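You operate a simulated robot arm through the tools that you are given. There is no shell and no other tool. Be economical: measure what you need, move in short steps, check, and stop when the job is done.

Carry out the task below with a simulated two-armed robot. There is one attempt and no reset: what you move stays moved.

Task
Put the battery pack from the top of the charging bench on the shelf under the wooden table. Then take the bean bag from the wooden table and leave it on the tile there. Then fetch the scrubbing brush from the wooden table and set it on the top of the mower stand. Then fetch the battery from the middle of the wooden table and stand it on the top of the wash stand. Then take the scoop from the wooden table and put it on the blue plate there. Then take the tall jar from the wooden table and leave it on the shelf under the wooden table. Then pull the gloves drawer open. Keep to this order. Set down upright: battery pack, battery, tall jar.

Only the result counts: the job must be done as asked and must still hold three seconds after the hand-in. Knocking over, shifting, dropping, spilling or breaking anything else fails it.

Robot
Two 7-joint arms with two-finger parallel grippers on one trunk, on a base that drives. Base frame: it is fixed to the floor where the robot stands at the start and does not move with it; the origin is under the middle of the robot, x ahead of it, y to its left, z up. Units: m, degrees, N and s.
The left shoulder is at the start at [0.05, 0.168, 1.082], the right one opposite. Places, roughly: battery (8x5x14 cm) [-1.4, 1.4, 0.9]; battery pack [0.5, -0.25, 0.75]; bean bag (9x8x4 cm) [-1.4, 0.6, 0.8]; gloves drawer [5.8, 4.4, 0.8]; plate (17x17x2 cm) [-1.5, 1.9, 0.8]; scoop (20x5x4 cm) [-1.5, 1.6, 0.8]; scrubbing brush (10x5x5 cm) [-1.6, 0.4, 0.8]; shelf under the wooden table [-1.5, 1.7, 0.3]; tall jar (6x6x12 cm) [-1.4, 2.5, 0.9]; tile (10x10x1 cm) [-1.5, 1.2, 0.8]; top of the mower stand [0.4, -1.1, 0.4]; top of the wash stand (44x13 cm) [1.4, 3.18, 0.84]. Payload 1.57 kg a hand.
Tool frame (each hand has its own): the origin (TCP) lies between the finger pads and is the grasp point; the fingertips stand 0.03 m ahead of it; z points along the fingers, y is the line along which they close. The gripper opens to 0.08 m. The fingers are 0.017 m wide and 0.012 m thick; the gripper's body (0.04 by 0.082 m) begins 0.08 m behind the TCP.
Orientation is that of the tool frame in the base frame, as a unit quaternion [x, y, z, w]. With the fingers straight down and closing along the base's y, the tool's x points along the base's -x, its y along +y and its z along -z.

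Tools
- The arms move only by the tool drive_tool. It takes "left_moves", "right_moves" or both (then of equal length, played together; a hand with none holds still); each is one flat list of numbers, 6 for each row, row after row: the shift along the base's x, y, z in units of 30 mm (1.0 is 30 mm), then the turn, a rotation vector about the base's x, y, z in units of 6 degrees (1.0 is 6 degrees). In form: [tx, ty, tz, ax, ay, az, tx, ty, tz, ax, ay, az, ...]. A call has 1 to 12 rows; each row shifts and turns the commanded pose from where the row before left it. "left_claw" and "right_claw" are, for a hand that has rows, the finger opening in m, from 0 to 0.08, set as the call begins (left out, the last holds). A call with a number of a shift or a turn outside -1 to 1 is refused whole. Rows are played at 5 a second. More than 0.05 m and 8.6 degrees between two rows, or a gripper value outside its range, and nothing of the call is played. Where a pose cannot be reached the arm comes as near as it can. A force on the tool above 40 N (or 10 N above the force at the start of the call, whichever is more), or a blocked arm, ends the call early, and 0.2 s more pass. The fingers move at their own pace (about 0.045 m/s each) and stop on an object; they squeeze with about 27 N. The grip force told is the motor's: it shows also when the fingers shut on nothing. Time passes only in rows, and 0.2 s behind the last, so rows that do not move let the fingers close. It gives the time, the measured TCP pose, the force on the tool (base axes), the opening and the grip force at its end, in the units of the frame above (readings bear some noise), with the torque about the TCP (base axes, N m) and any sound that the robot's microphone picked up.
- Cameras (640 x 400 px; columns grow to the right, rows downward): "scene" is now at [0.126, -0.0203, 1.2962]; the picture's right is [-0.24, -0.97, 0.00], its down [-0.52, 0.13, -0.85] and it looks along [0.82, -0.20, -0.53] (base axes); focal length 283 px, centre (320, 200). "left" rides on the left gripper at [0.072, 0.007, -0.122] in its tool frame; the picture's right is [-0.09, 1.00, 0.00], its down [-0.84, -0.08, -0.54] and it looks along [-0.54, -0.05, 0.84] (tool axes); focal length 238 px, centre (320, 200). "right" rides on the right gripper at [0.072, -0.007, -0.122] in its tool frame; the picture's right is [0.09, 1.00, 0.00], its down [-0.84, 0.08, -0.54] and it looks along [-0.54, 0.05, 0.84] (tool axes); focal length 238 px, centre (320, 200). There is no depth. A picture from a camera that has moved, and an enlarged one, comes with that camera's place and axes in the base frame and with its lens.
- get_image(camera): a new picture of that camera. No time passes.
- lift_body(by): slides the trunk up (or, below 0, down) by that many m; the arms and the scene camera ride with it, the base frame stays. It gives what a move gives, with no picture.
- roll_base(legs): drives the robot by 1 to 6 legs, each [ahead, left, turn to the left] in m, m and degrees, along the robot's own axes; the way and the turn of a leg run together, so that a leg with both is an arc; at most 1.5 m and 180 degrees a leg. The arms and the cameras ride along, it lands a little off, and it stops where it bumps. It gives what a move gives.
- pan_tilt(pan, tilt): turns the head with the scene camera to pan (to the left, within 80 degrees either way) and tilt (down, from -29 to 69), counted from straight ahead of the robot. It gives what a move gives.
- zoom(camera, box): a new picture of the part [left, top, right, bottom] of that camera's present view, enlarged. No time passes.
- sign_off(): hands the job in; it is judged then, once.

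Go step by step. Nothing tells you exact positions but the pictures and the camera data: compare them with the known pose of the tool, close in by small moves and look again before you grip or let go. The budget is 196 turns and 176 pictures, counting those below and the enlarged ones. Unless the task says otherwise, let go and move clear before handing in.

The tools are called after "Request:" by a JSON object that holds its "op" and its "data". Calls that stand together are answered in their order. drive_tool: Moves the arms, as the interface text tells. Its arguments: {"type":"object","properties":{"left_moves":{"type":"array","items":{"type":"number"}},"left_claw":{"type":"number"},"right_moves":{"type":"array","items":{"type":"number"}},"right_claw":{"type":"number"}},"required":[]} The other tools are called the same way: lift_body (by) slides the trunk up or down; roll_base (legs) drives the base; pan_tilt (pan, tilt) turns the head that bears the scene camera; get_image (camera) takes a picture; zoom (camera, box) takes an enlarged picture of a part of a camera's view; sign_off () hands the job in.

At the start:

```text
time_s: 0.0
left_tool_pos: [0.4737, 0.0249, 1.0697]
left_tcp_rot: [0.0, 1.0, 0.0, -0.001]
left_force: [0.3, -1.0, 0.2]
left_moment: [-0.02, 0.0, -0.01]
left_gripper_width: 0.0799
left_gripper_force: 0.1
right_tool_pos: [0.374, -0.37, 1.0273]
right_tcp_rot: [0.0, 1.0, 0.0, 0.0]
right_force: [-0.4, 0.2, -0.3]
right_moment: [0.01, -0.02, -0.02]
right_gripper_width: 0.0799
right_gripper_force: 0.0
trunk travel left (down, up): [-0.25, 0.193]
robot x, y, heading: [0.0021, 0.0035, -0.1]
head pan, tilt: [-13.6, 32.3]
```

scene: 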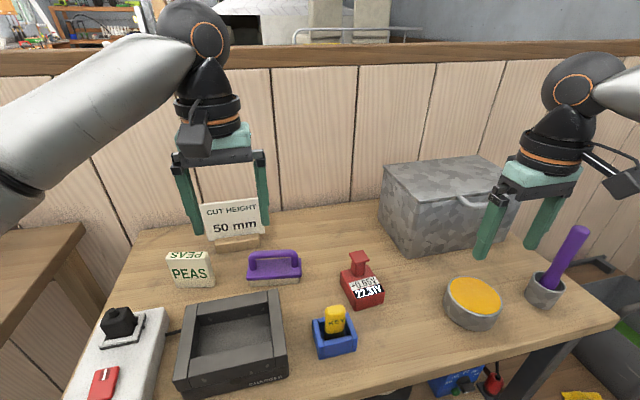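
right: 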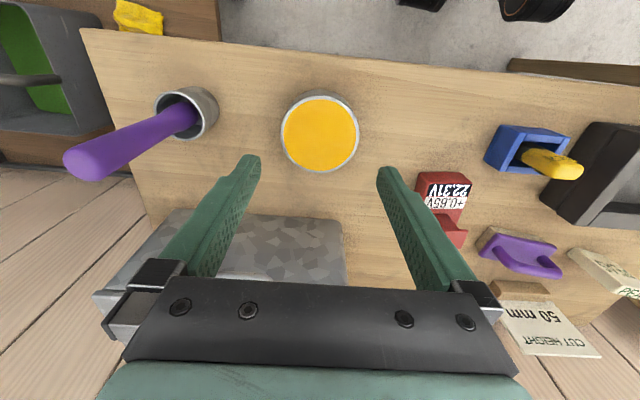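
left: 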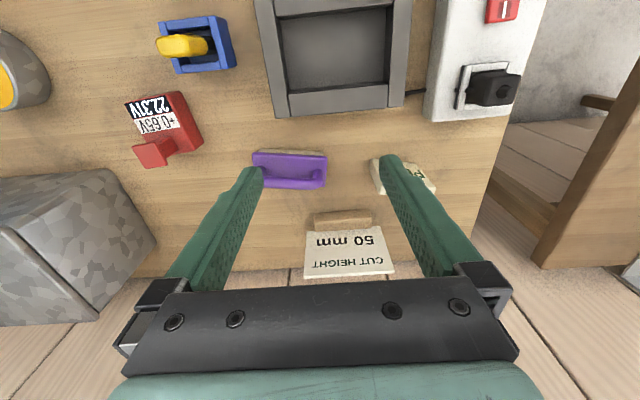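

I see the red battery pack on the bench at about (0.55, -0.23). I'll look closer before gripping it.

Request:
{"op": "zoom", "data": {"camera": "scene", "box": [280, 220, 440, 320]}}

Request:
{"op": "zoom", "data": {"camera": "right", "box": [360, 130, 520, 230]}}

```text
4.00 times, centred on (360, 270) of scene
camera zoom: at [0.126, -0.0203, 1.2962], right [-0.24, -0.97, 0.0], down [-0.52, 0.13, -0.85], along [0.82, -0.2, -0.53], focal length 1131 px, centre (160, -80)
```

zoom: 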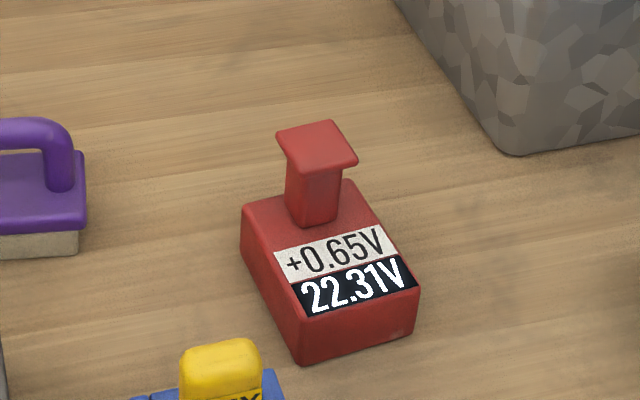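

```text
4.00 times, centred on (440, 180) of right
camera zoom: at [0.3022, -0.3753, 1.1494], right [-0.09, 1.0, 0.0], down [0.84, 0.08, 0.54], along [0.54, 0.05, -0.84], focal length 953 px, centre (-160, 280)
```

zoom: 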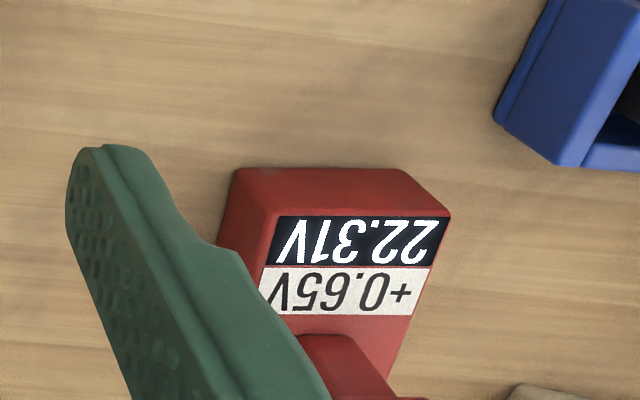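

The pack is about 7x6 cm, centred near (0.47, -0.19), standing at z≈0.84, with a T-handle at its far end. Before I pick a grasp I want to see the shelf it must go on, so I back off and turn to look.

Request:
{"op": "roll_base", "data": {"legs": [[-0.45, 0, 0], [0, 0, 135]]}}

Request:
{"op": "pan_tilt", "data": {"pan": 0, "tilt": 25}}

Request:
{"op": "get_image", "data": {"camera": "scene"}}

```text
time_s: 8.4
left_tool_pos: [-0.8098, 0.3001, 1.0715]
left_tcp_rot: [0.934, -0.358, -0.001, -0.001]
left_force: [0.2, 0.0, 0.5]
left_moment: [-0.01, 0.03, 0.0]
left_gripper_width: 0.0802
left_gripper_force: 0.0
right_tool_pos: [-0.4736, 0.5276, 1.0267]
right_tcp_rot: [0.933, -0.359, 0.0, -0.001]
right_force: [0.6, -0.1, -1.0]
right_moment: [-0.03, -0.01, -0.01]
right_gripper_width: 0.08
right_gripper_force: 0.1
trunk travel left (down, up): [-0.25, 0.193]
robot x, y, heading: [-0.4444, -0.0012, 137.8]
head pan, tilt: [-13.6, 32.3]
```

```text
time_s: 9.2
left_tool_pos: [-0.811, 0.3003, 1.0706]
left_tcp_rot: [0.934, -0.359, 0.0, -0.001]
left_force: [0.2, 1.1, 0.2]
left_moment: [-0.03, 0.01, 0.04]
left_gripper_width: 0.0799
left_gripper_force: 0.1
right_tool_pos: [-0.4739, 0.5261, 1.0276]
right_tcp_rot: [0.934, -0.359, 0.0, 0.0]
right_force: [0.2, -0.6, -0.5]
right_moment: [0.04, -0.01, 0.02]
right_gripper_width: 0.0801
right_gripper_force: 0.1
trunk travel left (down, up): [-0.25, 0.193]
robot x, y, heading: [-0.4447, 0.0035, 137.8]
head pan, tilt: [0.0, 25.0]
```

```text
170 pictures are left
camera scene: at [-0.5416, 0.0909, 1.3077], right [0.67, 0.74, 0.0], down [0.31, -0.28, -0.91], along [-0.67, 0.61, -0.42], focal length 283 px, centre (320, 200)
```

scene: 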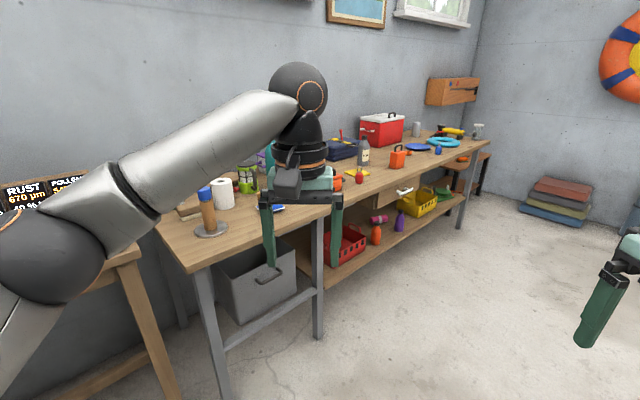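

The wooden table runs along y with its shelf below. I'll move alongside it to survey everything.

Request:
{"op": "roll_base", "data": {"legs": [[0, 0, 42], [0.0, -1.4, 0]]}}

Request:
{"op": "pan_tilt", "data": {"pan": 0, "tilt": 40}}

Request:
{"op": "get_image", "data": {"camera": "scene"}}

```text
time_s: 18.0
left_tool_pos: [-0.942, 1.3453, 1.0717]
left_tcp_rot: [1.0, 0.012, 0.0, 0.001]
left_force: [0.3, 0.2, -0.7]
left_moment: [-0.02, -0.06, 0.02]
left_gripper_width: 0.0801
left_gripper_force: 0.1
right_tool_pos: [-0.852, 1.7427, 1.0269]
right_tcp_rot: [1.0, 0.011, -0.001, -0.001]
right_force: [-1.2, 1.5, 0.2]
right_moment: [0.0, -0.03, 0.02]
right_gripper_width: 0.0803
right_gripper_force: 0.1
trunk travel left (down, up): [-0.25, 0.193]
robot x, y, heading: [-0.4694, 1.3823, -178.9]
head pan, tilt: [0.0, 25.0]
```

```text
time_s: 18.8
left_tool_pos: [-0.943, 1.3456, 1.0704]
left_tcp_rot: [1.0, 0.011, 0.0, 0.0]
left_force: [1.0, 0.2, -0.1]
left_moment: [0.01, 0.01, -0.01]
left_gripper_width: 0.0799
left_gripper_force: 0.0
right_tool_pos: [-0.8525, 1.7423, 1.0265]
right_tcp_rot: [1.0, 0.012, 0.0, 0.0]
right_force: [-0.2, 0.2, 0.1]
right_moment: [-0.01, 0.03, 0.0]
right_gripper_width: 0.08
right_gripper_force: 0.1
trunk travel left (down, up): [-0.25, 0.193]
robot x, y, heading: [-0.4667, 1.3815, -178.8]
head pan, tilt: [0.0, 40.0]
```

```text
169 pictures are left
camera scene: at [-0.5958, 1.3787, 1.2845], right [-0.02, 1.0, 0.0], down [0.64, 0.01, -0.77], along [-0.77, -0.02, -0.64], focal length 283 px, centre (320, 200)
```

scene: 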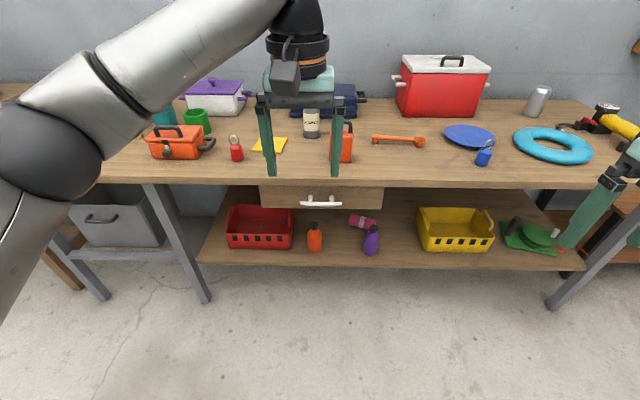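

The shelf under the table is open at the front (edge x≈-1.36), with a free gap at y≈1.70 between the purple bottle and yellow basket. I'll grip the pack with a 45° tilted right hand so it can slide under the table; returning to the bench.

Request:
{"op": "roll_base", "data": {"legs": [[0, 0, 177], [0, -1.38, 0]]}}

```text
time_s: 33.0
left_tool_pos: [0.0207, 0.0297, 1.0703]
left_tcp_rot: [-0.012, 1.0, 0.0, 0.0]
left_force: [0.8, -0.4, -1.1]
left_moment: [0.01, 0.01, 0.01]
left_gripper_width: 0.08
left_gripper_force: 0.2
right_tool_pos: [-0.0694, -0.367, 1.0271]
right_tcp_rot: [-0.012, 1.0, 0.0, -0.001]
right_force: [-0.3, 0.1, 0.1]
right_moment: [0.01, -0.03, 0.03]
right_gripper_width: 0.08
right_gripper_force: 0.1
trunk travel left (down, up): [-0.25, 0.193]
robot x, y, heading: [-0.4526, -0.0022, 1.3]
head pan, tilt: [0.0, 40.0]
```

Tilting the right hand 45° here in free space, then rolling back to the bench.

Request:
{"op": "drive_tool", "data": {"right_moves": [0, 0, 0, 0, -1, 0, 0, 0, 0, 0, -1, 0, 0, 0, 0, 0, -1, 0, 0, 0, 0, 0, -1, 0, 0, 0, 0, 0, -1, 0, 0, 0, 0, 0, -1, 0, 0, 0, 0, 0, -1, 0, 0, 0, 0, 0, -0.5, 0], "right_claw": 0.08}}

Request:
{"op": "roll_base", "data": {"legs": [[0.44, 0, -1.3]]}}

Request:
{"op": "pan_tilt", "data": {"pan": -14, "tilt": 40}}

Request:
{"op": "get_image", "data": {"camera": "scene"}}

Request:
{"op": "get_image", "data": {"camera": "right"}}

```text
time_s: 34.8
left_tool_pos: [0.021, 0.0303, 1.0715]
left_tcp_rot: [-0.011, 1.0, -0.001, 0.0]
left_force: [0.0, -0.9, -0.6]
left_moment: [0.02, 0.01, 0.04]
left_gripper_width: 0.0799
left_gripper_force: 0.0
right_tool_pos: [-0.0698, -0.3661, 1.0263]
right_tcp_rot: [-0.011, 0.923, -0.004, 0.384]
right_force: [-0.8, 0.4, 0.2]
right_moment: [0.0, -0.01, 0.0]
right_gripper_width: 0.08
right_gripper_force: 0.0
trunk travel left (down, up): [-0.25, 0.193]
robot x, y, heading: [-0.4507, -0.0047, 1.4]
head pan, tilt: [0.0, 40.0]
```

```text
time_s: 37.5
left_tool_pos: [0.4726, 0.0234, 1.0715]
left_tcp_rot: [0.001, 1.0, 0.001, -0.001]
left_force: [0.3, 1.1, -0.7]
left_moment: [0.0, 0.01, 0.03]
left_gripper_width: 0.08
left_gripper_force: 0.1
right_tool_pos: [0.3718, -0.3713, 1.026]
right_tcp_rot: [0.0, 0.924, -0.009, 0.382]
right_force: [0.4, 0.7, 0.1]
right_moment: [-0.01, 0.03, -0.03]
right_gripper_width: 0.08
right_gripper_force: 0.1
trunk travel left (down, up): [-0.25, 0.193]
robot x, y, heading: [-0.001, 0.0003, 0.0]
head pan, tilt: [0.0, 40.0]
```

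```text
time_s: 38.3
left_tool_pos: [0.472, 0.0237, 1.0706]
left_tcp_rot: [0.002, 1.0, 0.0, 0.0]
left_force: [0.4, 0.8, -0.8]
left_moment: [0.0, -0.06, 0.0]
left_gripper_width: 0.0795
left_gripper_force: 0.0
right_tool_pos: [0.3716, -0.3702, 1.0267]
right_tcp_rot: [0.001, 0.924, -0.01, 0.383]
right_force: [-0.2, 0.8, -0.5]
right_moment: [0.01, 0.02, 0.02]
right_gripper_width: 0.08
right_gripper_force: 0.0
trunk travel left (down, up): [-0.25, 0.193]
robot x, y, heading: [-0.0009, -0.001, -0.0]
head pan, tilt: [-14.0, 40.0]
```

```text
168 pictures are left
camera scene: at [0.1198, -0.0207, 1.2844], right [-0.24, -0.97, 0.0], down [-0.62, 0.16, -0.77], along [0.74, -0.19, -0.64], focal length 283 px, centre (320, 200)
```

scene: 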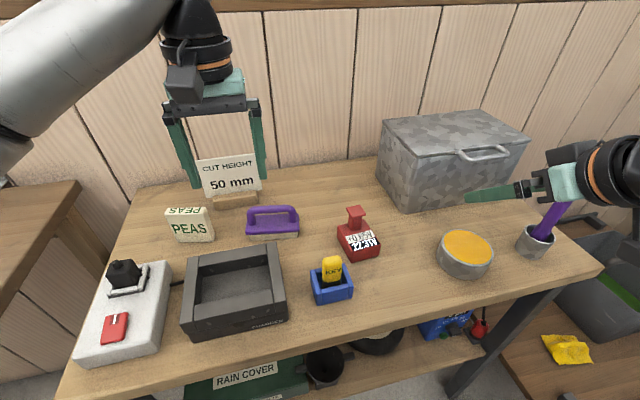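

```text
167 pictures are left
camera right: at [0.2343, -0.3746, 1.0626], right [-0.06, 0.99, -0.08], down [0.21, 0.09, 0.97], along [0.98, 0.04, -0.21], focal length 238 px, centre (320, 200)
```

right: 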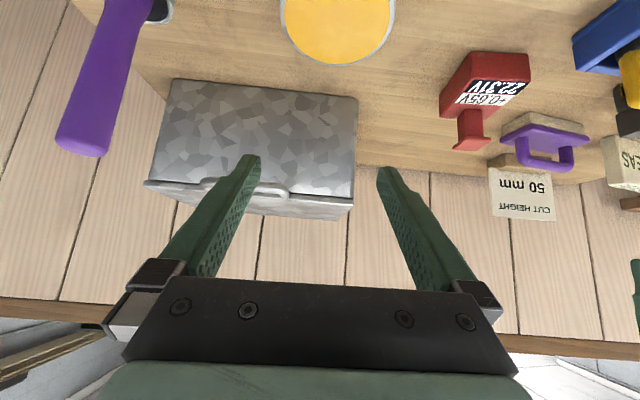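

Pack yaw is about +6°. Moving the right hand over it with a matching yaw.

Request:
{"op": "drive_tool", "data": {"right_moves": [0.45, 0.87, -0.2, 0, 0, 0.15, 0.45, 0.87, -0.2, 0, 0, 0.15, 0.45, 0.87, -0.2, 0, 0, 0.15, 0.45, 0.87, -0.2, 0, 0, 0.15, 0.45, 0.87, -0.2, 0, 0, 0.15, 0.45, 0.87, -0.2, 0, 0, 0.15, 0.45, 0.87, -0.2, 0, 0, 0.1]}}

Request:
{"op": "get_image", "data": {"camera": "right"}}

Request:
{"op": "get_image", "data": {"camera": "scene"}}

```text
time_s: 39.9
left_tool_pos: [0.4709, 0.0221, 1.0721]
left_tcp_rot: [0.001, 1.0, 0.0, 0.0]
left_force: [0.4, 0.4, 0.4]
left_moment: [0.01, -0.01, -0.01]
left_gripper_width: 0.08
left_gripper_force: 0.1
right_tool_pos: [0.4629, -0.187, 0.9843]
right_tcp_rot: [-0.047, 0.922, 0.011, 0.383]
right_force: [0.5, -0.9, -0.8]
right_moment: [-0.02, 0.02, -0.03]
right_gripper_width: 0.0799
right_gripper_force: 0.0
trunk travel left (down, up): [-0.25, 0.193]
robot x, y, heading: [-0.0023, -0.0003, -0.1]
head pan, tilt: [-14.0, 40.0]
```

```text
166 pictures are left
camera right: at [0.3279, -0.2055, 1.0194], right [-0.16, 0.98, -0.08], down [0.2, 0.11, 0.97], along [0.97, 0.14, -0.21], focal length 238 px, centre (320, 200)
```

right: 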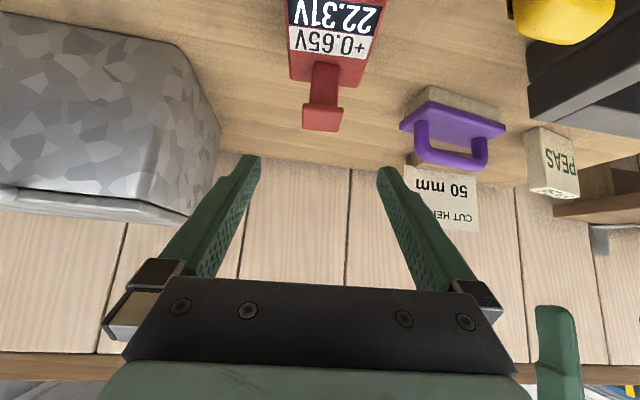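

```text
165 pictures are left
camera scene: at [0.12, -0.0205, 1.2844], right [-0.24, -0.97, 0.0], down [-0.62, 0.16, -0.77], along [0.74, -0.19, -0.64], focal length 283 px, centre (320, 200)
```

scene: 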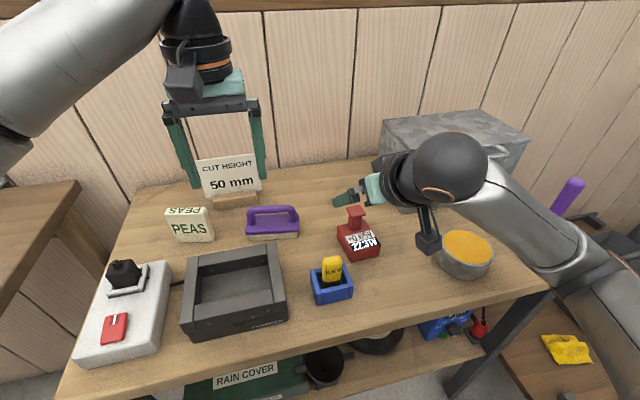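

Centred on the handle. Descending most of the way.

Request:
{"op": "drive_tool", "data": {"right_moves": [0.05, 0, -1, 0, 0, 0, 0.05, 0, -1, 0, 0, 0, 0, 0, -0.8, 0, 0, 0]}}

Request:
{"op": "get_image", "data": {"camera": "right"}}

Request:
{"op": "zoom", "data": {"camera": "scene", "box": [280, 140, 480, 265]}}

```text
time_s: 40.7
left_tool_pos: [0.4721, 0.0221, 1.0708]
left_tcp_rot: [0.001, 1.0, -0.001, 0.0]
left_force: [0.0, 0.1, -0.4]
left_moment: [0.02, 0.01, 0.01]
left_gripper_width: 0.0802
left_gripper_force: 0.0
right_tool_pos: [0.468, -0.1867, 0.9001]
right_tcp_rot: [-0.048, 0.922, 0.011, 0.384]
right_force: [-1.1, -0.1, 0.1]
right_moment: [0.0, -0.02, -0.03]
right_gripper_width: 0.0798
right_gripper_force: 0.0
trunk travel left (down, up): [-0.25, 0.193]
robot x, y, heading: [-0.003, 0.0006, 0.1]
head pan, tilt: [-14.0, 40.0]
```

```text
164 pictures are left
camera right: at [0.3324, -0.206, 0.9359], right [-0.16, 0.98, -0.08], down [0.2, 0.11, 0.97], along [0.97, 0.14, -0.21], focal length 238 px, centre (320, 200)
```

right: 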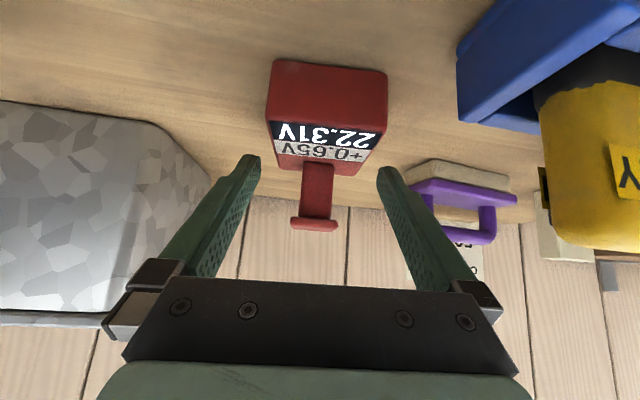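

```text
3.20 times, centred on (380, 202) of scene
camera zoom: at [0.1198, -0.0208, 1.2845], right [-0.24, -0.97, 0.0], down [-0.62, 0.16, -0.77], along [0.74, -0.19, -0.64], focal length 904 px, centre (128, 192)
```

zoom: 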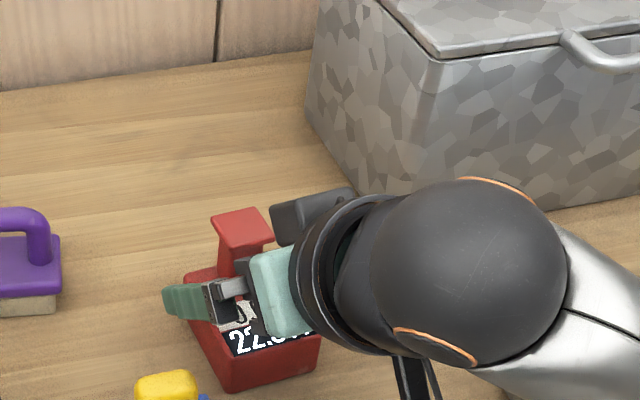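

Aligned. Descending the last bit and closing.

Request:
{"op": "drive_tool", "data": {"right_moves": [0, 0, -0.45, 0, 0, 0, 0, 0, -0.4, 0, 0, 0]}}

Request:
{"op": "drive_tool", "data": {"right_moves": [0, 0, 0, 0, 0, 0, 0, 0, 0, 0, 0, 0, 0, 0, 0, 0, 0, 0, 0, 0, 0, 0, 0, 0], "right_claw": 0.0}}

Request:
{"op": "get_image", "data": {"camera": "right"}}

```text
time_s: 41.3
left_tool_pos: [0.4721, 0.0231, 1.0705]
left_tcp_rot: [0.001, 1.0, 0.0, 0.001]
left_force: [0.4, -0.4, -0.3]
left_moment: [0.01, -0.01, 0.03]
left_gripper_width: 0.0798
left_gripper_force: 0.0
right_tool_pos: [0.4678, -0.1876, 0.8746]
right_tcp_rot: [-0.048, 0.923, 0.01, 0.382]
right_force: [-0.5, -0.2, -0.8]
right_moment: [-0.07, 0.03, 0.0]
right_gripper_width: 0.0801
right_gripper_force: 0.0
trunk travel left (down, up): [-0.25, 0.193]
robot x, y, heading: [-0.005, -0.0014, -0.0]
head pan, tilt: [-14.0, 40.0]
```

```text
time_s: 42.3
left_tool_pos: [0.4711, 0.0229, 1.0711]
left_tcp_rot: [0.001, 1.0, -0.001, -0.001]
left_force: [-0.1, -0.3, -0.7]
left_moment: [-0.01, 0.03, 0.01]
left_gripper_width: 0.0799
left_gripper_force: 0.0
right_tool_pos: [0.4683, -0.188, 0.8755]
right_tcp_rot: [-0.047, 0.922, 0.01, 0.383]
right_force: [1.1, -1.8, 0.5]
right_moment: [0.08, -0.12, -0.07]
right_gripper_width: 0.062
right_gripper_force: 27.1
trunk travel left (down, up): [-0.25, 0.193]
robot x, y, heading: [-0.003, -0.0009, -0.1]
head pan, tilt: [-14.0, 40.0]
```

```text
162 pictures are left
camera right: at [0.3322, -0.2064, 0.9113], right [-0.16, 0.98, -0.08], down [0.2, 0.11, 0.97], along [0.97, 0.14, -0.21], focal length 238 px, centre (320, 200)
```

right: 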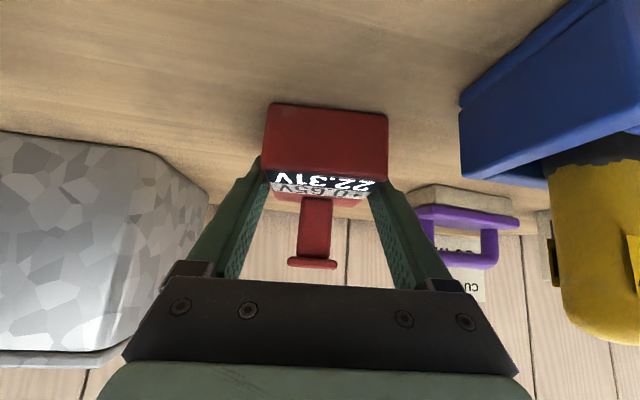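

Gripped at 6.2 cm width. Lifting the pack straight up.

Request:
{"op": "drive_tool", "data": {"right_moves": [0, 0, 0.5, 0, 0, 0, 0, 0, 1, 0, 0, 0, 0, 0, 1, 0, 0, 0, 0, 0, 1, 0, 0, 0, 0, 0, 1, 0, 0, 0, 0, 0, 1, 0, 0, 0]}}

Request:
{"op": "get_image", "data": {"camera": "right"}}

```text
time_s: 43.7
left_tool_pos: [0.4717, 0.0226, 1.07]
left_tcp_rot: [0.0, 1.0, 0.0, 0.0]
left_force: [-0.1, -0.2, -0.2]
left_moment: [0.01, -0.04, 0.01]
left_gripper_width: 0.0798
left_gripper_force: 0.0
right_tool_pos: [0.469, -0.1876, 1.0386]
right_tcp_rot: [-0.048, 0.923, 0.01, 0.382]
right_force: [-0.1, 0.4, -6.2]
right_moment: [0.03, 0.07, -0.03]
right_gripper_width: 0.0621
right_gripper_force: 26.7
trunk travel left (down, up): [-0.25, 0.193]
robot x, y, heading: [-0.0056, -0.0023, 0.0]
head pan, tilt: [-14.0, 40.0]
```

```text
161 pictures are left
camera right: at [0.3321, -0.2059, 1.0745], right [-0.16, 0.98, -0.08], down [0.2, 0.11, 0.97], along [0.97, 0.14, -0.21], focal length 238 px, centre (320, 200)
```

right: 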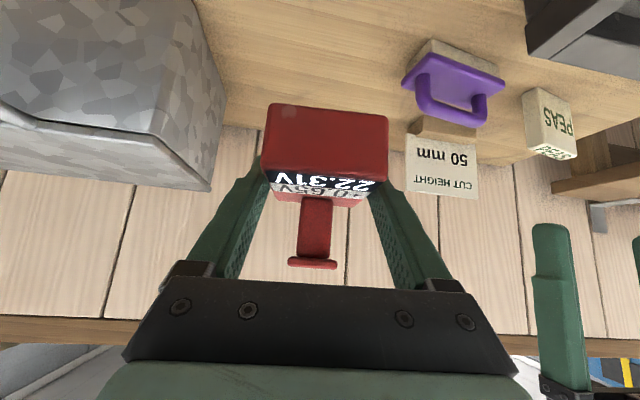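

Held firmly. Driving back, turning to face the table, and moving alongside to y≈1.5.

Request:
{"op": "roll_base", "data": {"legs": [[-0.45, 0, 0], [0, 0, 177], [0, -1.48, 0]]}}

Request:
{"op": "get_image", "data": {"camera": "scene"}}

```text
time_s: 60.6
left_tool_pos: [-0.8846, 1.4559, 1.0714]
left_tcp_rot: [1.0, -0.024, 0.0, 0.0]
left_force: [-0.1, 0.4, 0.6]
left_moment: [-0.03, 0.0, 0.0]
left_gripper_width: 0.08
left_gripper_force: 0.1
right_tool_pos: [-0.8715, 1.6674, 1.0388]
right_tcp_rot: [0.923, 0.026, -0.383, 0.001]
right_force: [0.8, 0.4, -6.1]
right_moment: [0.0, -0.07, -0.03]
right_gripper_width: 0.0621
right_gripper_force: 26.8
trunk travel left (down, up): [-0.25, 0.193]
robot x, y, heading: [-0.4073, 1.4594, 177.1]
head pan, tilt: [-14.0, 40.0]
```

```text
160 pictures are left
camera scene: at [-0.5326, 1.4854, 1.2843], right [0.29, 0.96, 0.0], down [0.62, -0.18, -0.77], along [-0.73, 0.22, -0.64], focal length 283 px, centre (320, 200)
```

scene: 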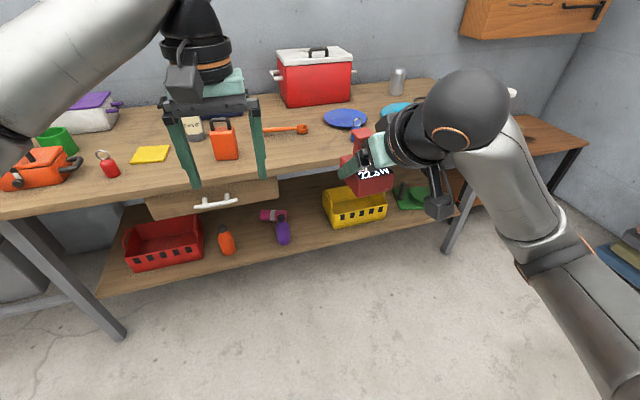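

Shelf is at z≈0.305; the gap between the purple bottle and yellow basket centres on y≈1.71. I raise and retract the left arm, lower the right, then lower the trunk.

Request:
{"op": "drive_tool", "data": {"left_moves": [0.5, 0, 0.9, 0, 0, 0, 0.5, 0, 0.9, 0, 0, 0, 0.5, 0, 0.9, 0, 0, 0, 0.5, 0, 0.9, 0, 0, 0, 0.5, 0, 0.9, 0, 0, 0, 0.5, 0, 0.9, 0, 0, 0, 0.5, 0, 0.9, 0, 0, 0, 0.5, 0, 0.9, 0, 0, 0], "right_moves": [0, 0, -1, 0, 0, 0, 0, 0, -1, 0, 0, 0, 0, 0, -1, 0, 0, 0, 0, 0, -1, 0, 0, 0, 0, 0, -1, 0, 0, 0, 0, 0, -1, 0, 0, 0, 0, 0, -1, 0, 0, 0, 0, 0, -1, 0, 0, 0]}}

Request:
{"op": "lift_body", "data": {"by": -0.25}}

Request:
{"op": "get_image", "data": {"camera": "scene"}}

Request:
{"op": "get_image", "data": {"camera": "right"}}

```text
time_s: 62.4
left_tool_pos: [-0.769, 1.4542, 1.2763]
left_tcp_rot: [1.0, -0.024, -0.002, -0.001]
left_force: [-0.9, -0.2, -0.8]
left_moment: [0.05, -0.05, 0.01]
left_gripper_width: 0.0799
left_gripper_force: 0.1
left hand out of reach, approached as far as the arm can: row 8
right_tool_pos: [-0.8715, 1.6674, 0.7969]
right_tcp_rot: [0.924, 0.027, -0.382, 0.003]
right_force: [-0.3, 0.1, -5.4]
right_moment: [-0.01, -0.13, 0.01]
right_gripper_width: 0.0619
right_gripper_force: 27.0
trunk travel left (down, up): [-0.25, 0.193]
robot x, y, heading: [-0.4066, 1.4594, 177.4]
head pan, tilt: [-14.0, 40.0]
```

```text
time_s: 65.0
left_tool_pos: [-0.7685, 1.4537, 1.0256]
left_tcp_rot: [1.0, -0.023, -0.001, -0.001]
left_force: [0.5, 0.8, 0.0]
left_moment: [-0.03, 0.01, -0.03]
left_gripper_width: 0.0802
left_gripper_force: 0.1
right_tool_pos: [-0.8705, 1.6674, 0.5466]
right_tcp_rot: [0.924, 0.028, -0.382, 0.003]
right_force: [0.3, 0.1, -5.9]
right_moment: [0.02, -0.05, 0.02]
right_gripper_width: 0.0617
right_gripper_force: 26.8
trunk travel left (down, up): [0.0, 0.443]
robot x, y, heading: [-0.4077, 1.4571, 177.2]
head pan, tilt: [-14.0, 40.0]
```

```text
159 pictures are left
camera scene: at [-0.5325, 1.4853, 1.0344], right [0.29, 0.96, 0.0], down [0.62, -0.18, -0.77], along [-0.73, 0.22, -0.64], focal length 283 px, centre (320, 200)
```

scene: 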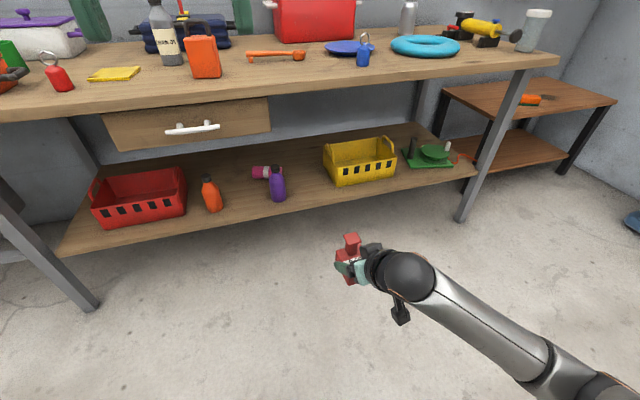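

```text
158 pictures are left
camera right: at [-0.7336, 1.6813, 0.5829], right [0.12, -0.99, -0.08], down [-0.2, -0.1, 0.97], along [-0.97, -0.1, -0.21], focal length 238 px, centre (320, 200)
```

right: 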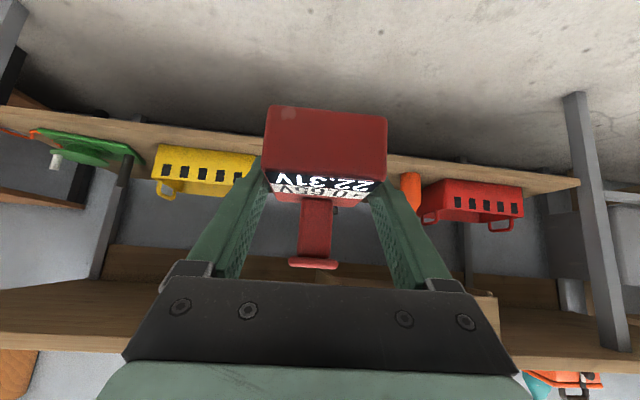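

Lowering the right hand and driving closer, then checking the shelf height from the hand camera.

Request:
{"op": "drive_tool", "data": {"right_moves": [0, 0, -1, 0, 0, 0, 0, 0, -1, 0, 0, 0, 0, 0, -1, 0, 0, 0]}}

Request:
{"op": "roll_base", "data": {"legs": [[0.3, -0.02, 0]]}}

Request:
{"op": "get_image", "data": {"camera": "right"}}

Request:
{"op": "get_image", "data": {"camera": "scene"}}

```text
time_s: 65.8
left_tool_pos: [-0.7697, 1.4542, 1.0251]
left_tcp_rot: [1.0, -0.024, -0.002, -0.001]
left_force: [0.5, -0.5, -0.4]
left_moment: [-0.01, -0.01, 0.0]
left_gripper_width: 0.0799
left_gripper_force: 0.1
right_tool_pos: [-0.8686, 1.6681, 0.4564]
right_tcp_rot: [0.923, 0.027, -0.383, 0.002]
right_force: [-0.1, -0.2, -5.8]
right_moment: [0.02, -0.11, -0.02]
right_gripper_width: 0.0619
right_gripper_force: 27.0
trunk travel left (down, up): [0.0, 0.443]
robot x, y, heading: [-0.409, 1.4562, 177.2]
head pan, tilt: [-14.0, 40.0]
```

```text
time_s: 67.8
left_tool_pos: [-1.0682, 1.4865, 1.0253]
left_tcp_rot: [1.0, -0.02, -0.001, -0.001]
left_force: [-1.2, 0.3, -0.1]
left_moment: [0.02, 0.0, -0.01]
left_gripper_width: 0.08
left_gripper_force: 0.1
right_tool_pos: [-1.1699, 1.6998, 0.4565]
right_tcp_rot: [0.924, 0.028, -0.382, 0.003]
right_force: [0.3, 0.0, -5.6]
right_moment: [0.02, -0.12, -0.05]
right_gripper_width: 0.0621
right_gripper_force: 26.9
trunk travel left (down, up): [0.0, 0.443]
robot x, y, heading: [-0.712, 1.4909, 177.8]
head pan, tilt: [-14.0, 40.0]
```

```text
157 pictures are left
camera right: at [-1.0329, 1.7138, 0.492], right [0.12, -0.99, -0.08], down [-0.2, -0.11, 0.97], along [-0.97, -0.1, -0.21], focal length 238 px, centre (320, 200)
```

right: 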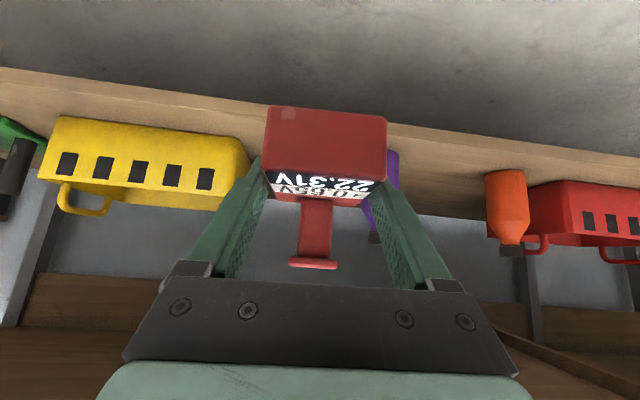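

```text
156 pictures are left
camera scene: at [-0.8324, 1.5184, 1.0344], right [0.28, 0.96, 0.0], down [0.62, -0.18, -0.77], along [-0.73, 0.22, -0.64], focal length 283 px, centre (320, 200)
```

scene: 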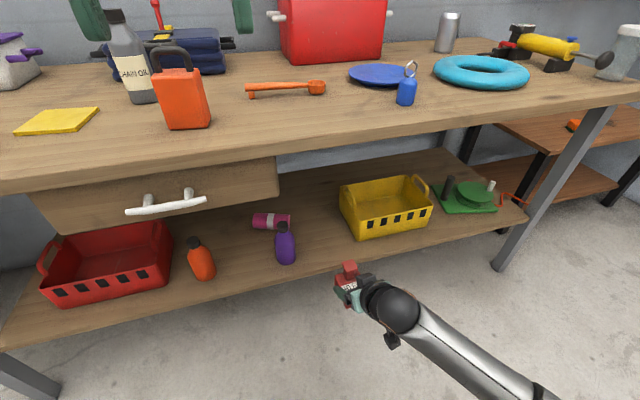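

Re-triangulating with the longer baseline puts the shelf at z≈0.38, front edge x≈-1.30. I raise slightly and creep forward, checking for clearance.

Request:
{"op": "drive_tool", "data": {"right_moves": [0, 0, 0.8, 0, 0, 0]}}

Request:
{"op": "roll_base", "data": {"legs": [[0.15, 0, 0]]}}

Request:
{"op": "get_image", "data": {"camera": "right"}}

Request:
{"op": "get_image", "data": {"camera": "scene"}}

```text
time_s: 68.2
left_tool_pos: [-1.0673, 1.4859, 1.0256]
left_tcp_rot: [1.0, -0.022, -0.001, -0.002]
left_force: [-0.5, 0.3, -0.2]
left_moment: [-0.05, -0.01, -0.01]
left_gripper_width: 0.0799
left_gripper_force: 0.1
right_tool_pos: [-1.1703, 1.7003, 0.4772]
right_tcp_rot: [0.924, 0.03, -0.381, 0.003]
right_force: [0.0, 0.0, -7.2]
right_moment: [0.01, -0.09, -0.01]
right_gripper_width: 0.062
right_gripper_force: 26.9
trunk travel left (down, up): [0.0, 0.443]
robot x, y, heading: [-0.7137, 1.4947, 177.8]
head pan, tilt: [-14.0, 40.0]
```

```text
time_s: 69.6
left_tool_pos: [-1.2156, 1.4923, 1.0253]
left_tcp_rot: [1.0, -0.02, -0.001, -0.001]
left_force: [-0.6, 0.8, -0.6]
left_moment: [0.0, 0.02, -0.04]
left_gripper_width: 0.08
left_gripper_force: 0.2
right_tool_pos: [-1.3178, 1.7046, 0.4787]
right_tcp_rot: [0.924, 0.03, -0.382, 0.004]
right_force: [0.1, -0.7, -6.3]
right_moment: [0.0, -0.07, 0.0]
right_gripper_width: 0.0614
right_gripper_force: 26.9
trunk travel left (down, up): [0.0, 0.443]
robot x, y, heading: [-0.8539, 1.494, 178.0]
head pan, tilt: [-14.0, 40.0]
```

```text
155 pictures are left
camera right: at [-1.1806, 1.7189, 0.5146], right [0.12, -0.99, -0.08], down [-0.2, -0.11, 0.97], along [-0.97, -0.1, -0.21], focal length 238 px, centre (320, 200)
```

right: 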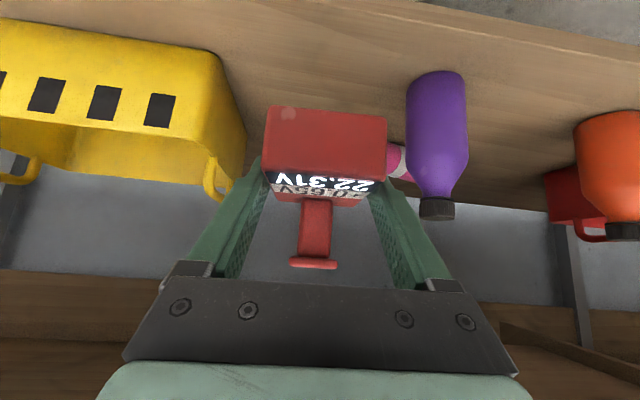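

```text
154 pictures are left
camera scene: at [-0.9795, 1.5244, 1.0344], right [0.28, 0.96, 0.0], down [0.62, -0.18, -0.77], along [-0.73, 0.22, -0.64], focal length 283 px, centre (320, 200)
```

scene: 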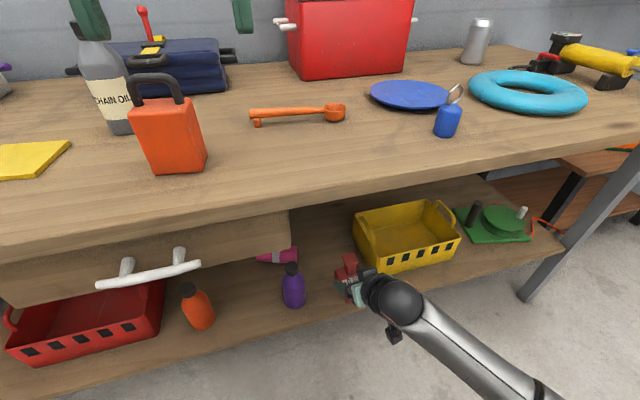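

Better estimate: shelf z≈0.35, edge x≈-1.30, bottle edge y≈1.62, basket ≥1.79. I move the pack in by 8 cm and lower partly.

Request:
{"op": "drive_tool", "data": {"right_moves": [-0.9, 0, 0, 0, 0, 0, -0.9, 0, 0, 0, 0, 0, -0.9, 0, 0, 0, 0, 0, 0, 0, -0.7, 0, 0, 0, 0, 0, -0.7, 0, 0, 0]}}

Request:
{"op": "get_image", "data": {"camera": "right"}}

Request:
{"op": "zoom", "data": {"camera": "scene", "box": [240, 190, 480, 340]}}

```text
time_s: 70.8
left_tool_pos: [-1.2164, 1.4906, 1.0265]
left_tcp_rot: [1.0, -0.02, -0.002, -0.001]
left_force: [0.4, 1.0, -1.2]
left_moment: [0.05, -0.01, -0.01]
left_gripper_width: 0.08
left_gripper_force: 0.1
right_tool_pos: [-1.398, 1.7048, 0.4368]
right_tcp_rot: [0.924, 0.03, -0.382, 0.003]
right_force: [0.3, -0.3, -4.7]
right_moment: [-0.01, -0.09, -0.03]
right_gripper_width: 0.062
right_gripper_force: 27.1
trunk travel left (down, up): [0.0, 0.443]
robot x, y, heading: [-0.8562, 1.4982, 177.7]
head pan, tilt: [-14.0, 40.0]
```

```text
153 pictures are left
camera right: at [-1.2611, 1.7191, 0.4723], right [0.12, -0.99, -0.08], down [-0.2, -0.11, 0.97], along [-0.97, -0.1, -0.22], focal length 238 px, centre (320, 200)
```

right: 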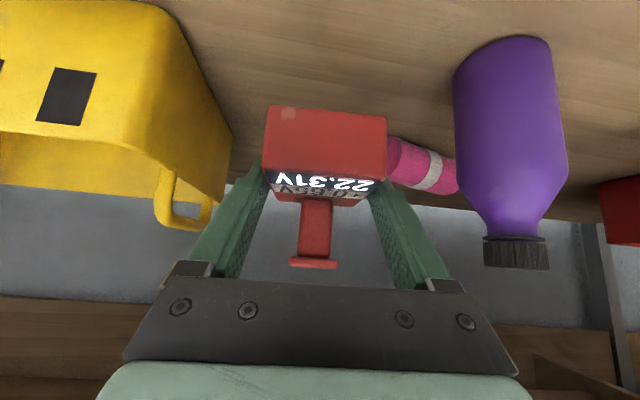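

```text
2.67 times, centred on (360, 265) of scene
camera zoom: at [-0.9796, 1.5244, 1.0344], right [0.28, 0.96, 0.0], down [0.62, -0.18, -0.77], along [-0.73, 0.22, -0.64], focal length 754 px, centre (213, 27)
```

zoom: 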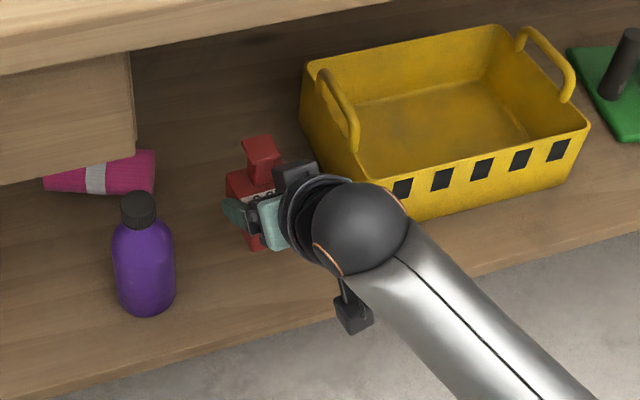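

Bottle edge is nearer 1.647, so I shift +1.2 cm in y and lower gently until contact.

Request:
{"op": "drive_tool", "data": {"right_moves": [0, 0.4, -0.5, 0, 0, 0, 0, 0, -0.5, 0, 0, 0, 0, 0, -0.2, 0, 0, 0, 0, 0, -0.2, 0, 0, 0]}}

Request:
{"op": "get_image", "data": {"camera": "right"}}

```text
time_s: 71.8
left_tool_pos: [-1.215, 1.4915, 1.0262]
left_tcp_rot: [1.0, -0.021, -0.003, -0.001]
left_force: [-0.2, 0.6, -0.2]
left_moment: [-0.01, -0.05, 0.01]
left_gripper_width: 0.08
left_gripper_force: 0.1
right_tool_pos: [-1.3989, 1.7159, 0.3948]
right_tcp_rot: [0.924, 0.03, -0.382, 0.004]
right_force: [0.2, 0.9, -5.3]
right_moment: [0.01, -0.11, -0.01]
right_gripper_width: 0.0618
right_gripper_force: 27.5
trunk travel left (down, up): [0.0, 0.443]
robot x, y, heading: [-0.8537, 1.496, 177.9]
head pan, tilt: [-14.0, 40.0]
```

```text
151 pictures are left
camera right: at [-1.2621, 1.7313, 0.4305], right [0.12, -0.99, -0.08], down [-0.2, -0.11, 0.97], along [-0.97, -0.1, -0.22], focal length 238 px, centre (320, 200)
```

right: 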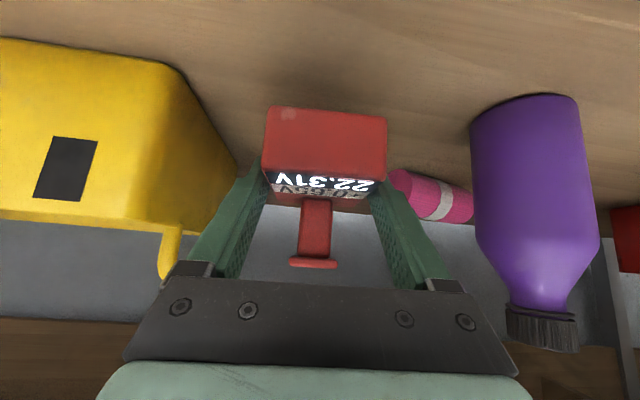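

Not in contact yet; continuing gently.

Request:
{"op": "drive_tool", "data": {"right_moves": [0, 0, -0.2, 0, 0, 0, 0, 0, -0.2, 0, 0, 0, 0, 0, -0.2, 0, 0, 0, 0, 0, -0.2, 0, 0, 0]}}

Request:
{"op": "get_image", "data": {"camera": "right"}}

```text
time_s: 72.8
left_tool_pos: [-1.2162, 1.492, 1.0262]
left_tcp_rot: [1.0, -0.02, -0.001, -0.001]
left_force: [-0.3, 0.0, -0.1]
left_moment: [-0.01, 0.01, 0.0]
left_gripper_width: 0.08
left_gripper_force: 0.0
right_tool_pos: [-1.3985, 1.7156, 0.3692]
right_tcp_rot: [0.924, 0.03, -0.381, 0.004]
right_force: [0.5, -0.3, -5.2]
right_moment: [0.02, -0.09, 0.0]
right_gripper_width: 0.062
right_gripper_force: 26.8
trunk travel left (down, up): [0.0, 0.443]
robot x, y, heading: [-0.8612, 1.4992, 177.9]
head pan, tilt: [-14.0, 40.0]
```

```text
150 pictures are left
camera right: at [-1.2618, 1.7308, 0.4059], right [0.12, -0.99, -0.08], down [-0.21, -0.11, 0.97], along [-0.97, -0.1, -0.22], focal length 238 px, centre (320, 200)
```

right: 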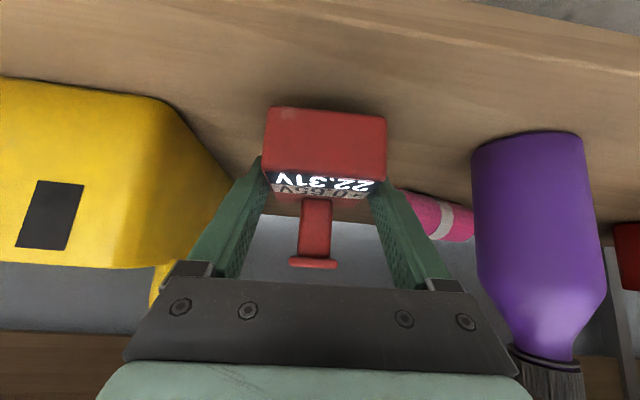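

Close to the surface now. A few more small steps.

Request:
{"op": "drive_tool", "data": {"right_moves": [0, 0, -0.1, 0, 0, 0, 0, 0, -0.1, 0, 0, 0, 0, 0, -0.1, 0, 0, 0, 0, 0, -0.1, 0, 0, 0, 0, 0, -0.1, 0, 0, 0]}}

```text
time_s: 74.0
left_tool_pos: [-1.2143, 1.4912, 1.0264]
left_tcp_rot: [1.0, -0.021, -0.003, -0.001]
left_force: [-0.3, -0.8, -0.2]
left_moment: [-0.04, -0.01, 0.04]
left_gripper_width: 0.08
left_gripper_force: 0.1
right_tool_pos: [-1.3998, 1.7154, 0.3592]
right_tcp_rot: [0.923, 0.029, -0.384, 0.004]
right_force: [3.5, -0.4, 6.9]
right_moment: [-0.38, -0.64, 0.15]
right_gripper_width: 0.0618
right_gripper_force: 27.0
trunk travel left (down, up): [0.0, 0.443]
robot x, y, heading: [-0.8555, 1.4997, 177.7]
head pan, tilt: [-14.0, 40.0]
```

Contact with the shelf at TCP z≈0.359. Opening the fingers.

Request:
{"op": "drive_tool", "data": {"right_moves": [0, 0, 0.05, 0, 0, 0, 0, 0, 0, 0, 0, 0, 0, 0, 0, 0, 0, 0, 0, 0, 0, 0, 0, 0], "right_claw": 0.08}}

Request:
{"op": "get_image", "data": {"camera": "right"}}

```text
time_s: 75.0
left_tool_pos: [-1.2158, 1.4923, 1.0275]
left_tcp_rot: [1.0, -0.02, -0.003, -0.001]
left_force: [-0.5, -0.3, -0.3]
left_moment: [0.0, -0.02, -0.01]
left_gripper_width: 0.0801
left_gripper_force: 0.1
right_tool_pos: [-1.3984, 1.7164, 0.3571]
right_tcp_rot: [0.924, 0.029, -0.382, 0.002]
right_force: [0.0, -0.6, 0.1]
right_moment: [-0.02, 0.04, -0.01]
right_gripper_width: 0.0801
right_gripper_force: 0.1
trunk travel left (down, up): [0.0, 0.443]
robot x, y, heading: [-0.8548, 1.4964, 177.6]
head pan, tilt: [-14.0, 40.0]
```

```text
149 pictures are left
camera right: at [-1.2616, 1.731, 0.3933], right [0.12, -0.99, -0.08], down [-0.2, -0.11, 0.97], along [-0.97, -0.1, -0.21], focal length 238 px, centre (320, 200)
```

right: 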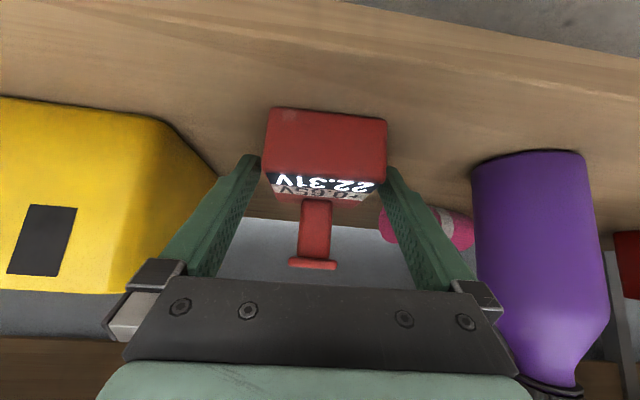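

Released cleanly. Backing out along the tool axis, then rolling back.

Request:
{"op": "drive_tool", "data": {"right_moves": [0.7, 0, 0.7, 0, 0, 0, 0.8, 0, 0.8, 0, 0, 0, 0.9, 0, 0.8, 0, 0, 0, 0.9, 0, 0.5, 0, 0, 0, 1, 0, 0, 0, 0, 0, 1, 0, 0, 0, 0, 0]}}

Request:
{"op": "roll_base", "data": {"legs": [[-0.3, 0, 2]]}}

Request:
{"op": "get_image", "data": {"camera": "scene"}}

```text
time_s: 76.4
left_tool_pos: [-1.2142, 1.4914, 1.0263]
left_tcp_rot: [1.0, -0.019, -0.002, -0.001]
left_force: [-0.1, 0.9, -0.1]
left_moment: [-0.01, 0.01, 0.0]
left_gripper_width: 0.0799
left_gripper_force: 0.1
right_tool_pos: [-1.2391, 1.7153, 0.4414]
right_tcp_rot: [0.923, 0.03, -0.383, 0.004]
right_force: [0.0, 0.2, 0.5]
right_moment: [0.01, 0.01, -0.01]
right_gripper_width: 0.0799
right_gripper_force: 0.0
trunk travel left (down, up): [0.0, 0.443]
robot x, y, heading: [-0.8563, 1.4953, 178.0]
head pan, tilt: [-14.0, 40.0]
```

```text
time_s: 78.4
left_tool_pos: [-0.9182, 1.4731, 1.026]
left_tcp_rot: [1.0, -0.006, -0.002, 0.0]
left_force: [0.4, -0.2, -0.6]
left_moment: [0.0, -0.01, 0.0]
left_gripper_width: 0.0801
left_gripper_force: 0.0
right_tool_pos: [-0.9502, 1.6947, 0.4407]
right_tcp_rot: [0.923, 0.044, -0.382, 0.009]
right_force: [0.0, 0.4, -0.6]
right_moment: [0.01, -0.02, -0.02]
right_gripper_width: 0.0801
right_gripper_force: 0.1
trunk travel left (down, up): [0.0, 0.443]
robot x, y, heading: [-0.5651, 1.4925, 179.6]
head pan, tilt: [-14.0, 40.0]
```

```text
148 pictures are left
camera scene: at [-0.6839, 1.5129, 1.0344], right [0.25, 0.97, 0.0], down [0.62, -0.16, -0.77], along [-0.74, 0.19, -0.64], focal length 283 px, centre (320, 200)
```

scene: 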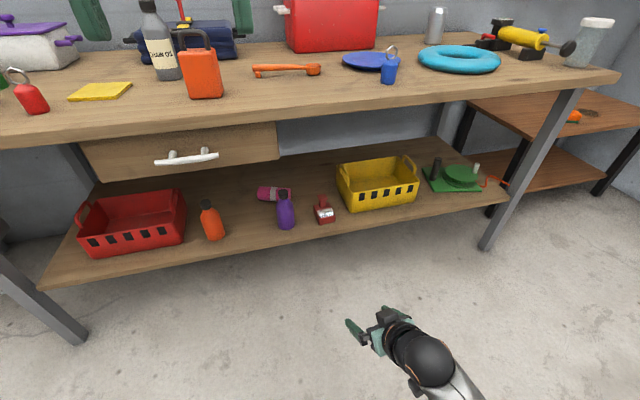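

The battery pack stands on the shelf. Next the bean bag: raise trunk and right hand, point it down, and move toward y≈0.7.

Request:
{"op": "lift_body", "data": {"by": 0.25}}

Request:
{"op": "drive_tool", "data": {"right_moves": [0, 0, 1, 0, -0.75, 0, 0, 0, 1, 0, -0.75, 0, 0, 0, 1, 0, -0.75, 0, 0, 0, 1, 0, -0.75, 0, 0, 0, 1, 0, -0.75, 0, 0, 0, 1, 0, -0.75, 0, 0, 0, 1, 0, -0.75, 0, 0, 0, 1, 0, -0.75, 0, 0, 0, 1, 0, -0.75, 0, 0, 0, 1, 0, -0.75, 0, 0, 0, 1, 0, 0, 0, 0, 0, 1, 0, 0, 0]}}

Request:
{"op": "roll_base", "data": {"legs": [[0, 0.75, 0]]}}

Request:
{"op": "pan_tilt", "data": {"pan": 0, "tilt": 42}}

Request:
{"op": "get_image", "data": {"camera": "scene"}}

```text
time_s: 81.0
left_tool_pos: [-0.9174, 1.473, 1.2766]
left_tcp_rot: [1.0, -0.005, -0.001, -0.001]
left_force: [0.0, 0.4, -0.5]
left_moment: [0.0, 0.01, 0.01]
left_gripper_width: 0.0803
left_gripper_force: 0.0
right_tool_pos: [-0.9512, 1.6957, 0.6907]
right_tcp_rot: [0.923, 0.043, -0.382, 0.008]
right_force: [-0.1, 0.5, -0.2]
right_moment: [0.01, -0.01, -0.05]
right_gripper_width: 0.0798
right_gripper_force: 0.0
trunk travel left (down, up): [-0.25, 0.193]
robot x, y, heading: [-0.5558, 1.4874, 179.5]
head pan, tilt: [-14.0, 40.0]
```

```text
time_s: 83.6
left_tool_pos: [-0.9197, 1.473, 1.2761]
left_tcp_rot: [1.0, -0.005, -0.002, -0.002]
left_force: [-0.4, 0.1, 0.2]
left_moment: [-0.02, -0.05, 0.01]
left_gripper_width: 0.0801
left_gripper_force: 0.1
right_tool_pos: [-0.9497, 1.6959, 1.0526]
right_tcp_rot: [0.999, 0.035, 0.0, 0.025]
right_force: [0.3, 0.0, -0.3]
right_moment: [-0.04, -0.01, 0.02]
right_gripper_width: 0.0801
right_gripper_force: 0.0
trunk travel left (down, up): [-0.25, 0.193]
robot x, y, heading: [-0.5584, 1.4936, 179.5]
head pan, tilt: [-14.0, 40.0]
```

```text
time_s: 87.7
left_tool_pos: [-0.9247, 0.7175, 1.2761]
left_tcp_rot: [1.0, -0.003, -0.002, -0.001]
left_force: [0.4, 0.4, -0.1]
left_moment: [0.01, 0.01, -0.01]
left_gripper_width: 0.0801
left_gripper_force: 0.0
right_tool_pos: [-0.9557, 0.9404, 1.0522]
right_tcp_rot: [0.999, 0.041, 0.0, 0.025]
right_force: [0.8, 0.0, -0.8]
right_moment: [0.06, -0.03, 0.01]
right_gripper_width: 0.0802
right_gripper_force: 0.1
trunk travel left (down, up): [-0.25, 0.193]
robot x, y, heading: [-0.5637, 0.7405, 179.6]
head pan, tilt: [-14.0, 40.0]
```

```text
time_s: 88.5
left_tool_pos: [-0.9234, 0.7173, 1.2779]
left_tcp_rot: [1.0, -0.002, -0.001, -0.001]
left_force: [-0.3, -0.1, -0.3]
left_moment: [0.0, -0.03, 0.03]
left_gripper_width: 0.0799
left_gripper_force: 0.0
right_tool_pos: [-0.9558, 0.9398, 1.0516]
right_tcp_rot: [0.999, 0.04, 0.0, 0.025]
right_force: [-0.5, 0.5, 0.0]
right_moment: [0.0, -0.02, 0.01]
right_gripper_width: 0.0799
right_gripper_force: 0.1
trunk travel left (down, up): [-0.25, 0.193]
robot x, y, heading: [-0.5668, 0.74, 179.6]
head pan, tilt: [0.0, 42.0]
```

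```text
147 pictures are left
camera scene: at [-0.6904, 0.7397, 1.2813], right [0.02, 1.0, 0.0], down [0.67, -0.01, -0.74], along [-0.74, 0.02, -0.67], focal length 283 px, centre (320, 200)
```

scene: 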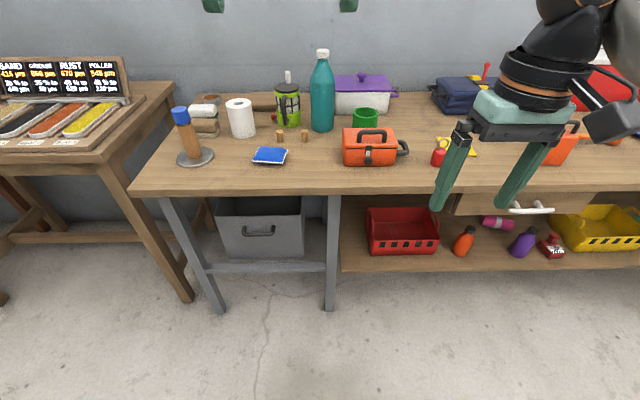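

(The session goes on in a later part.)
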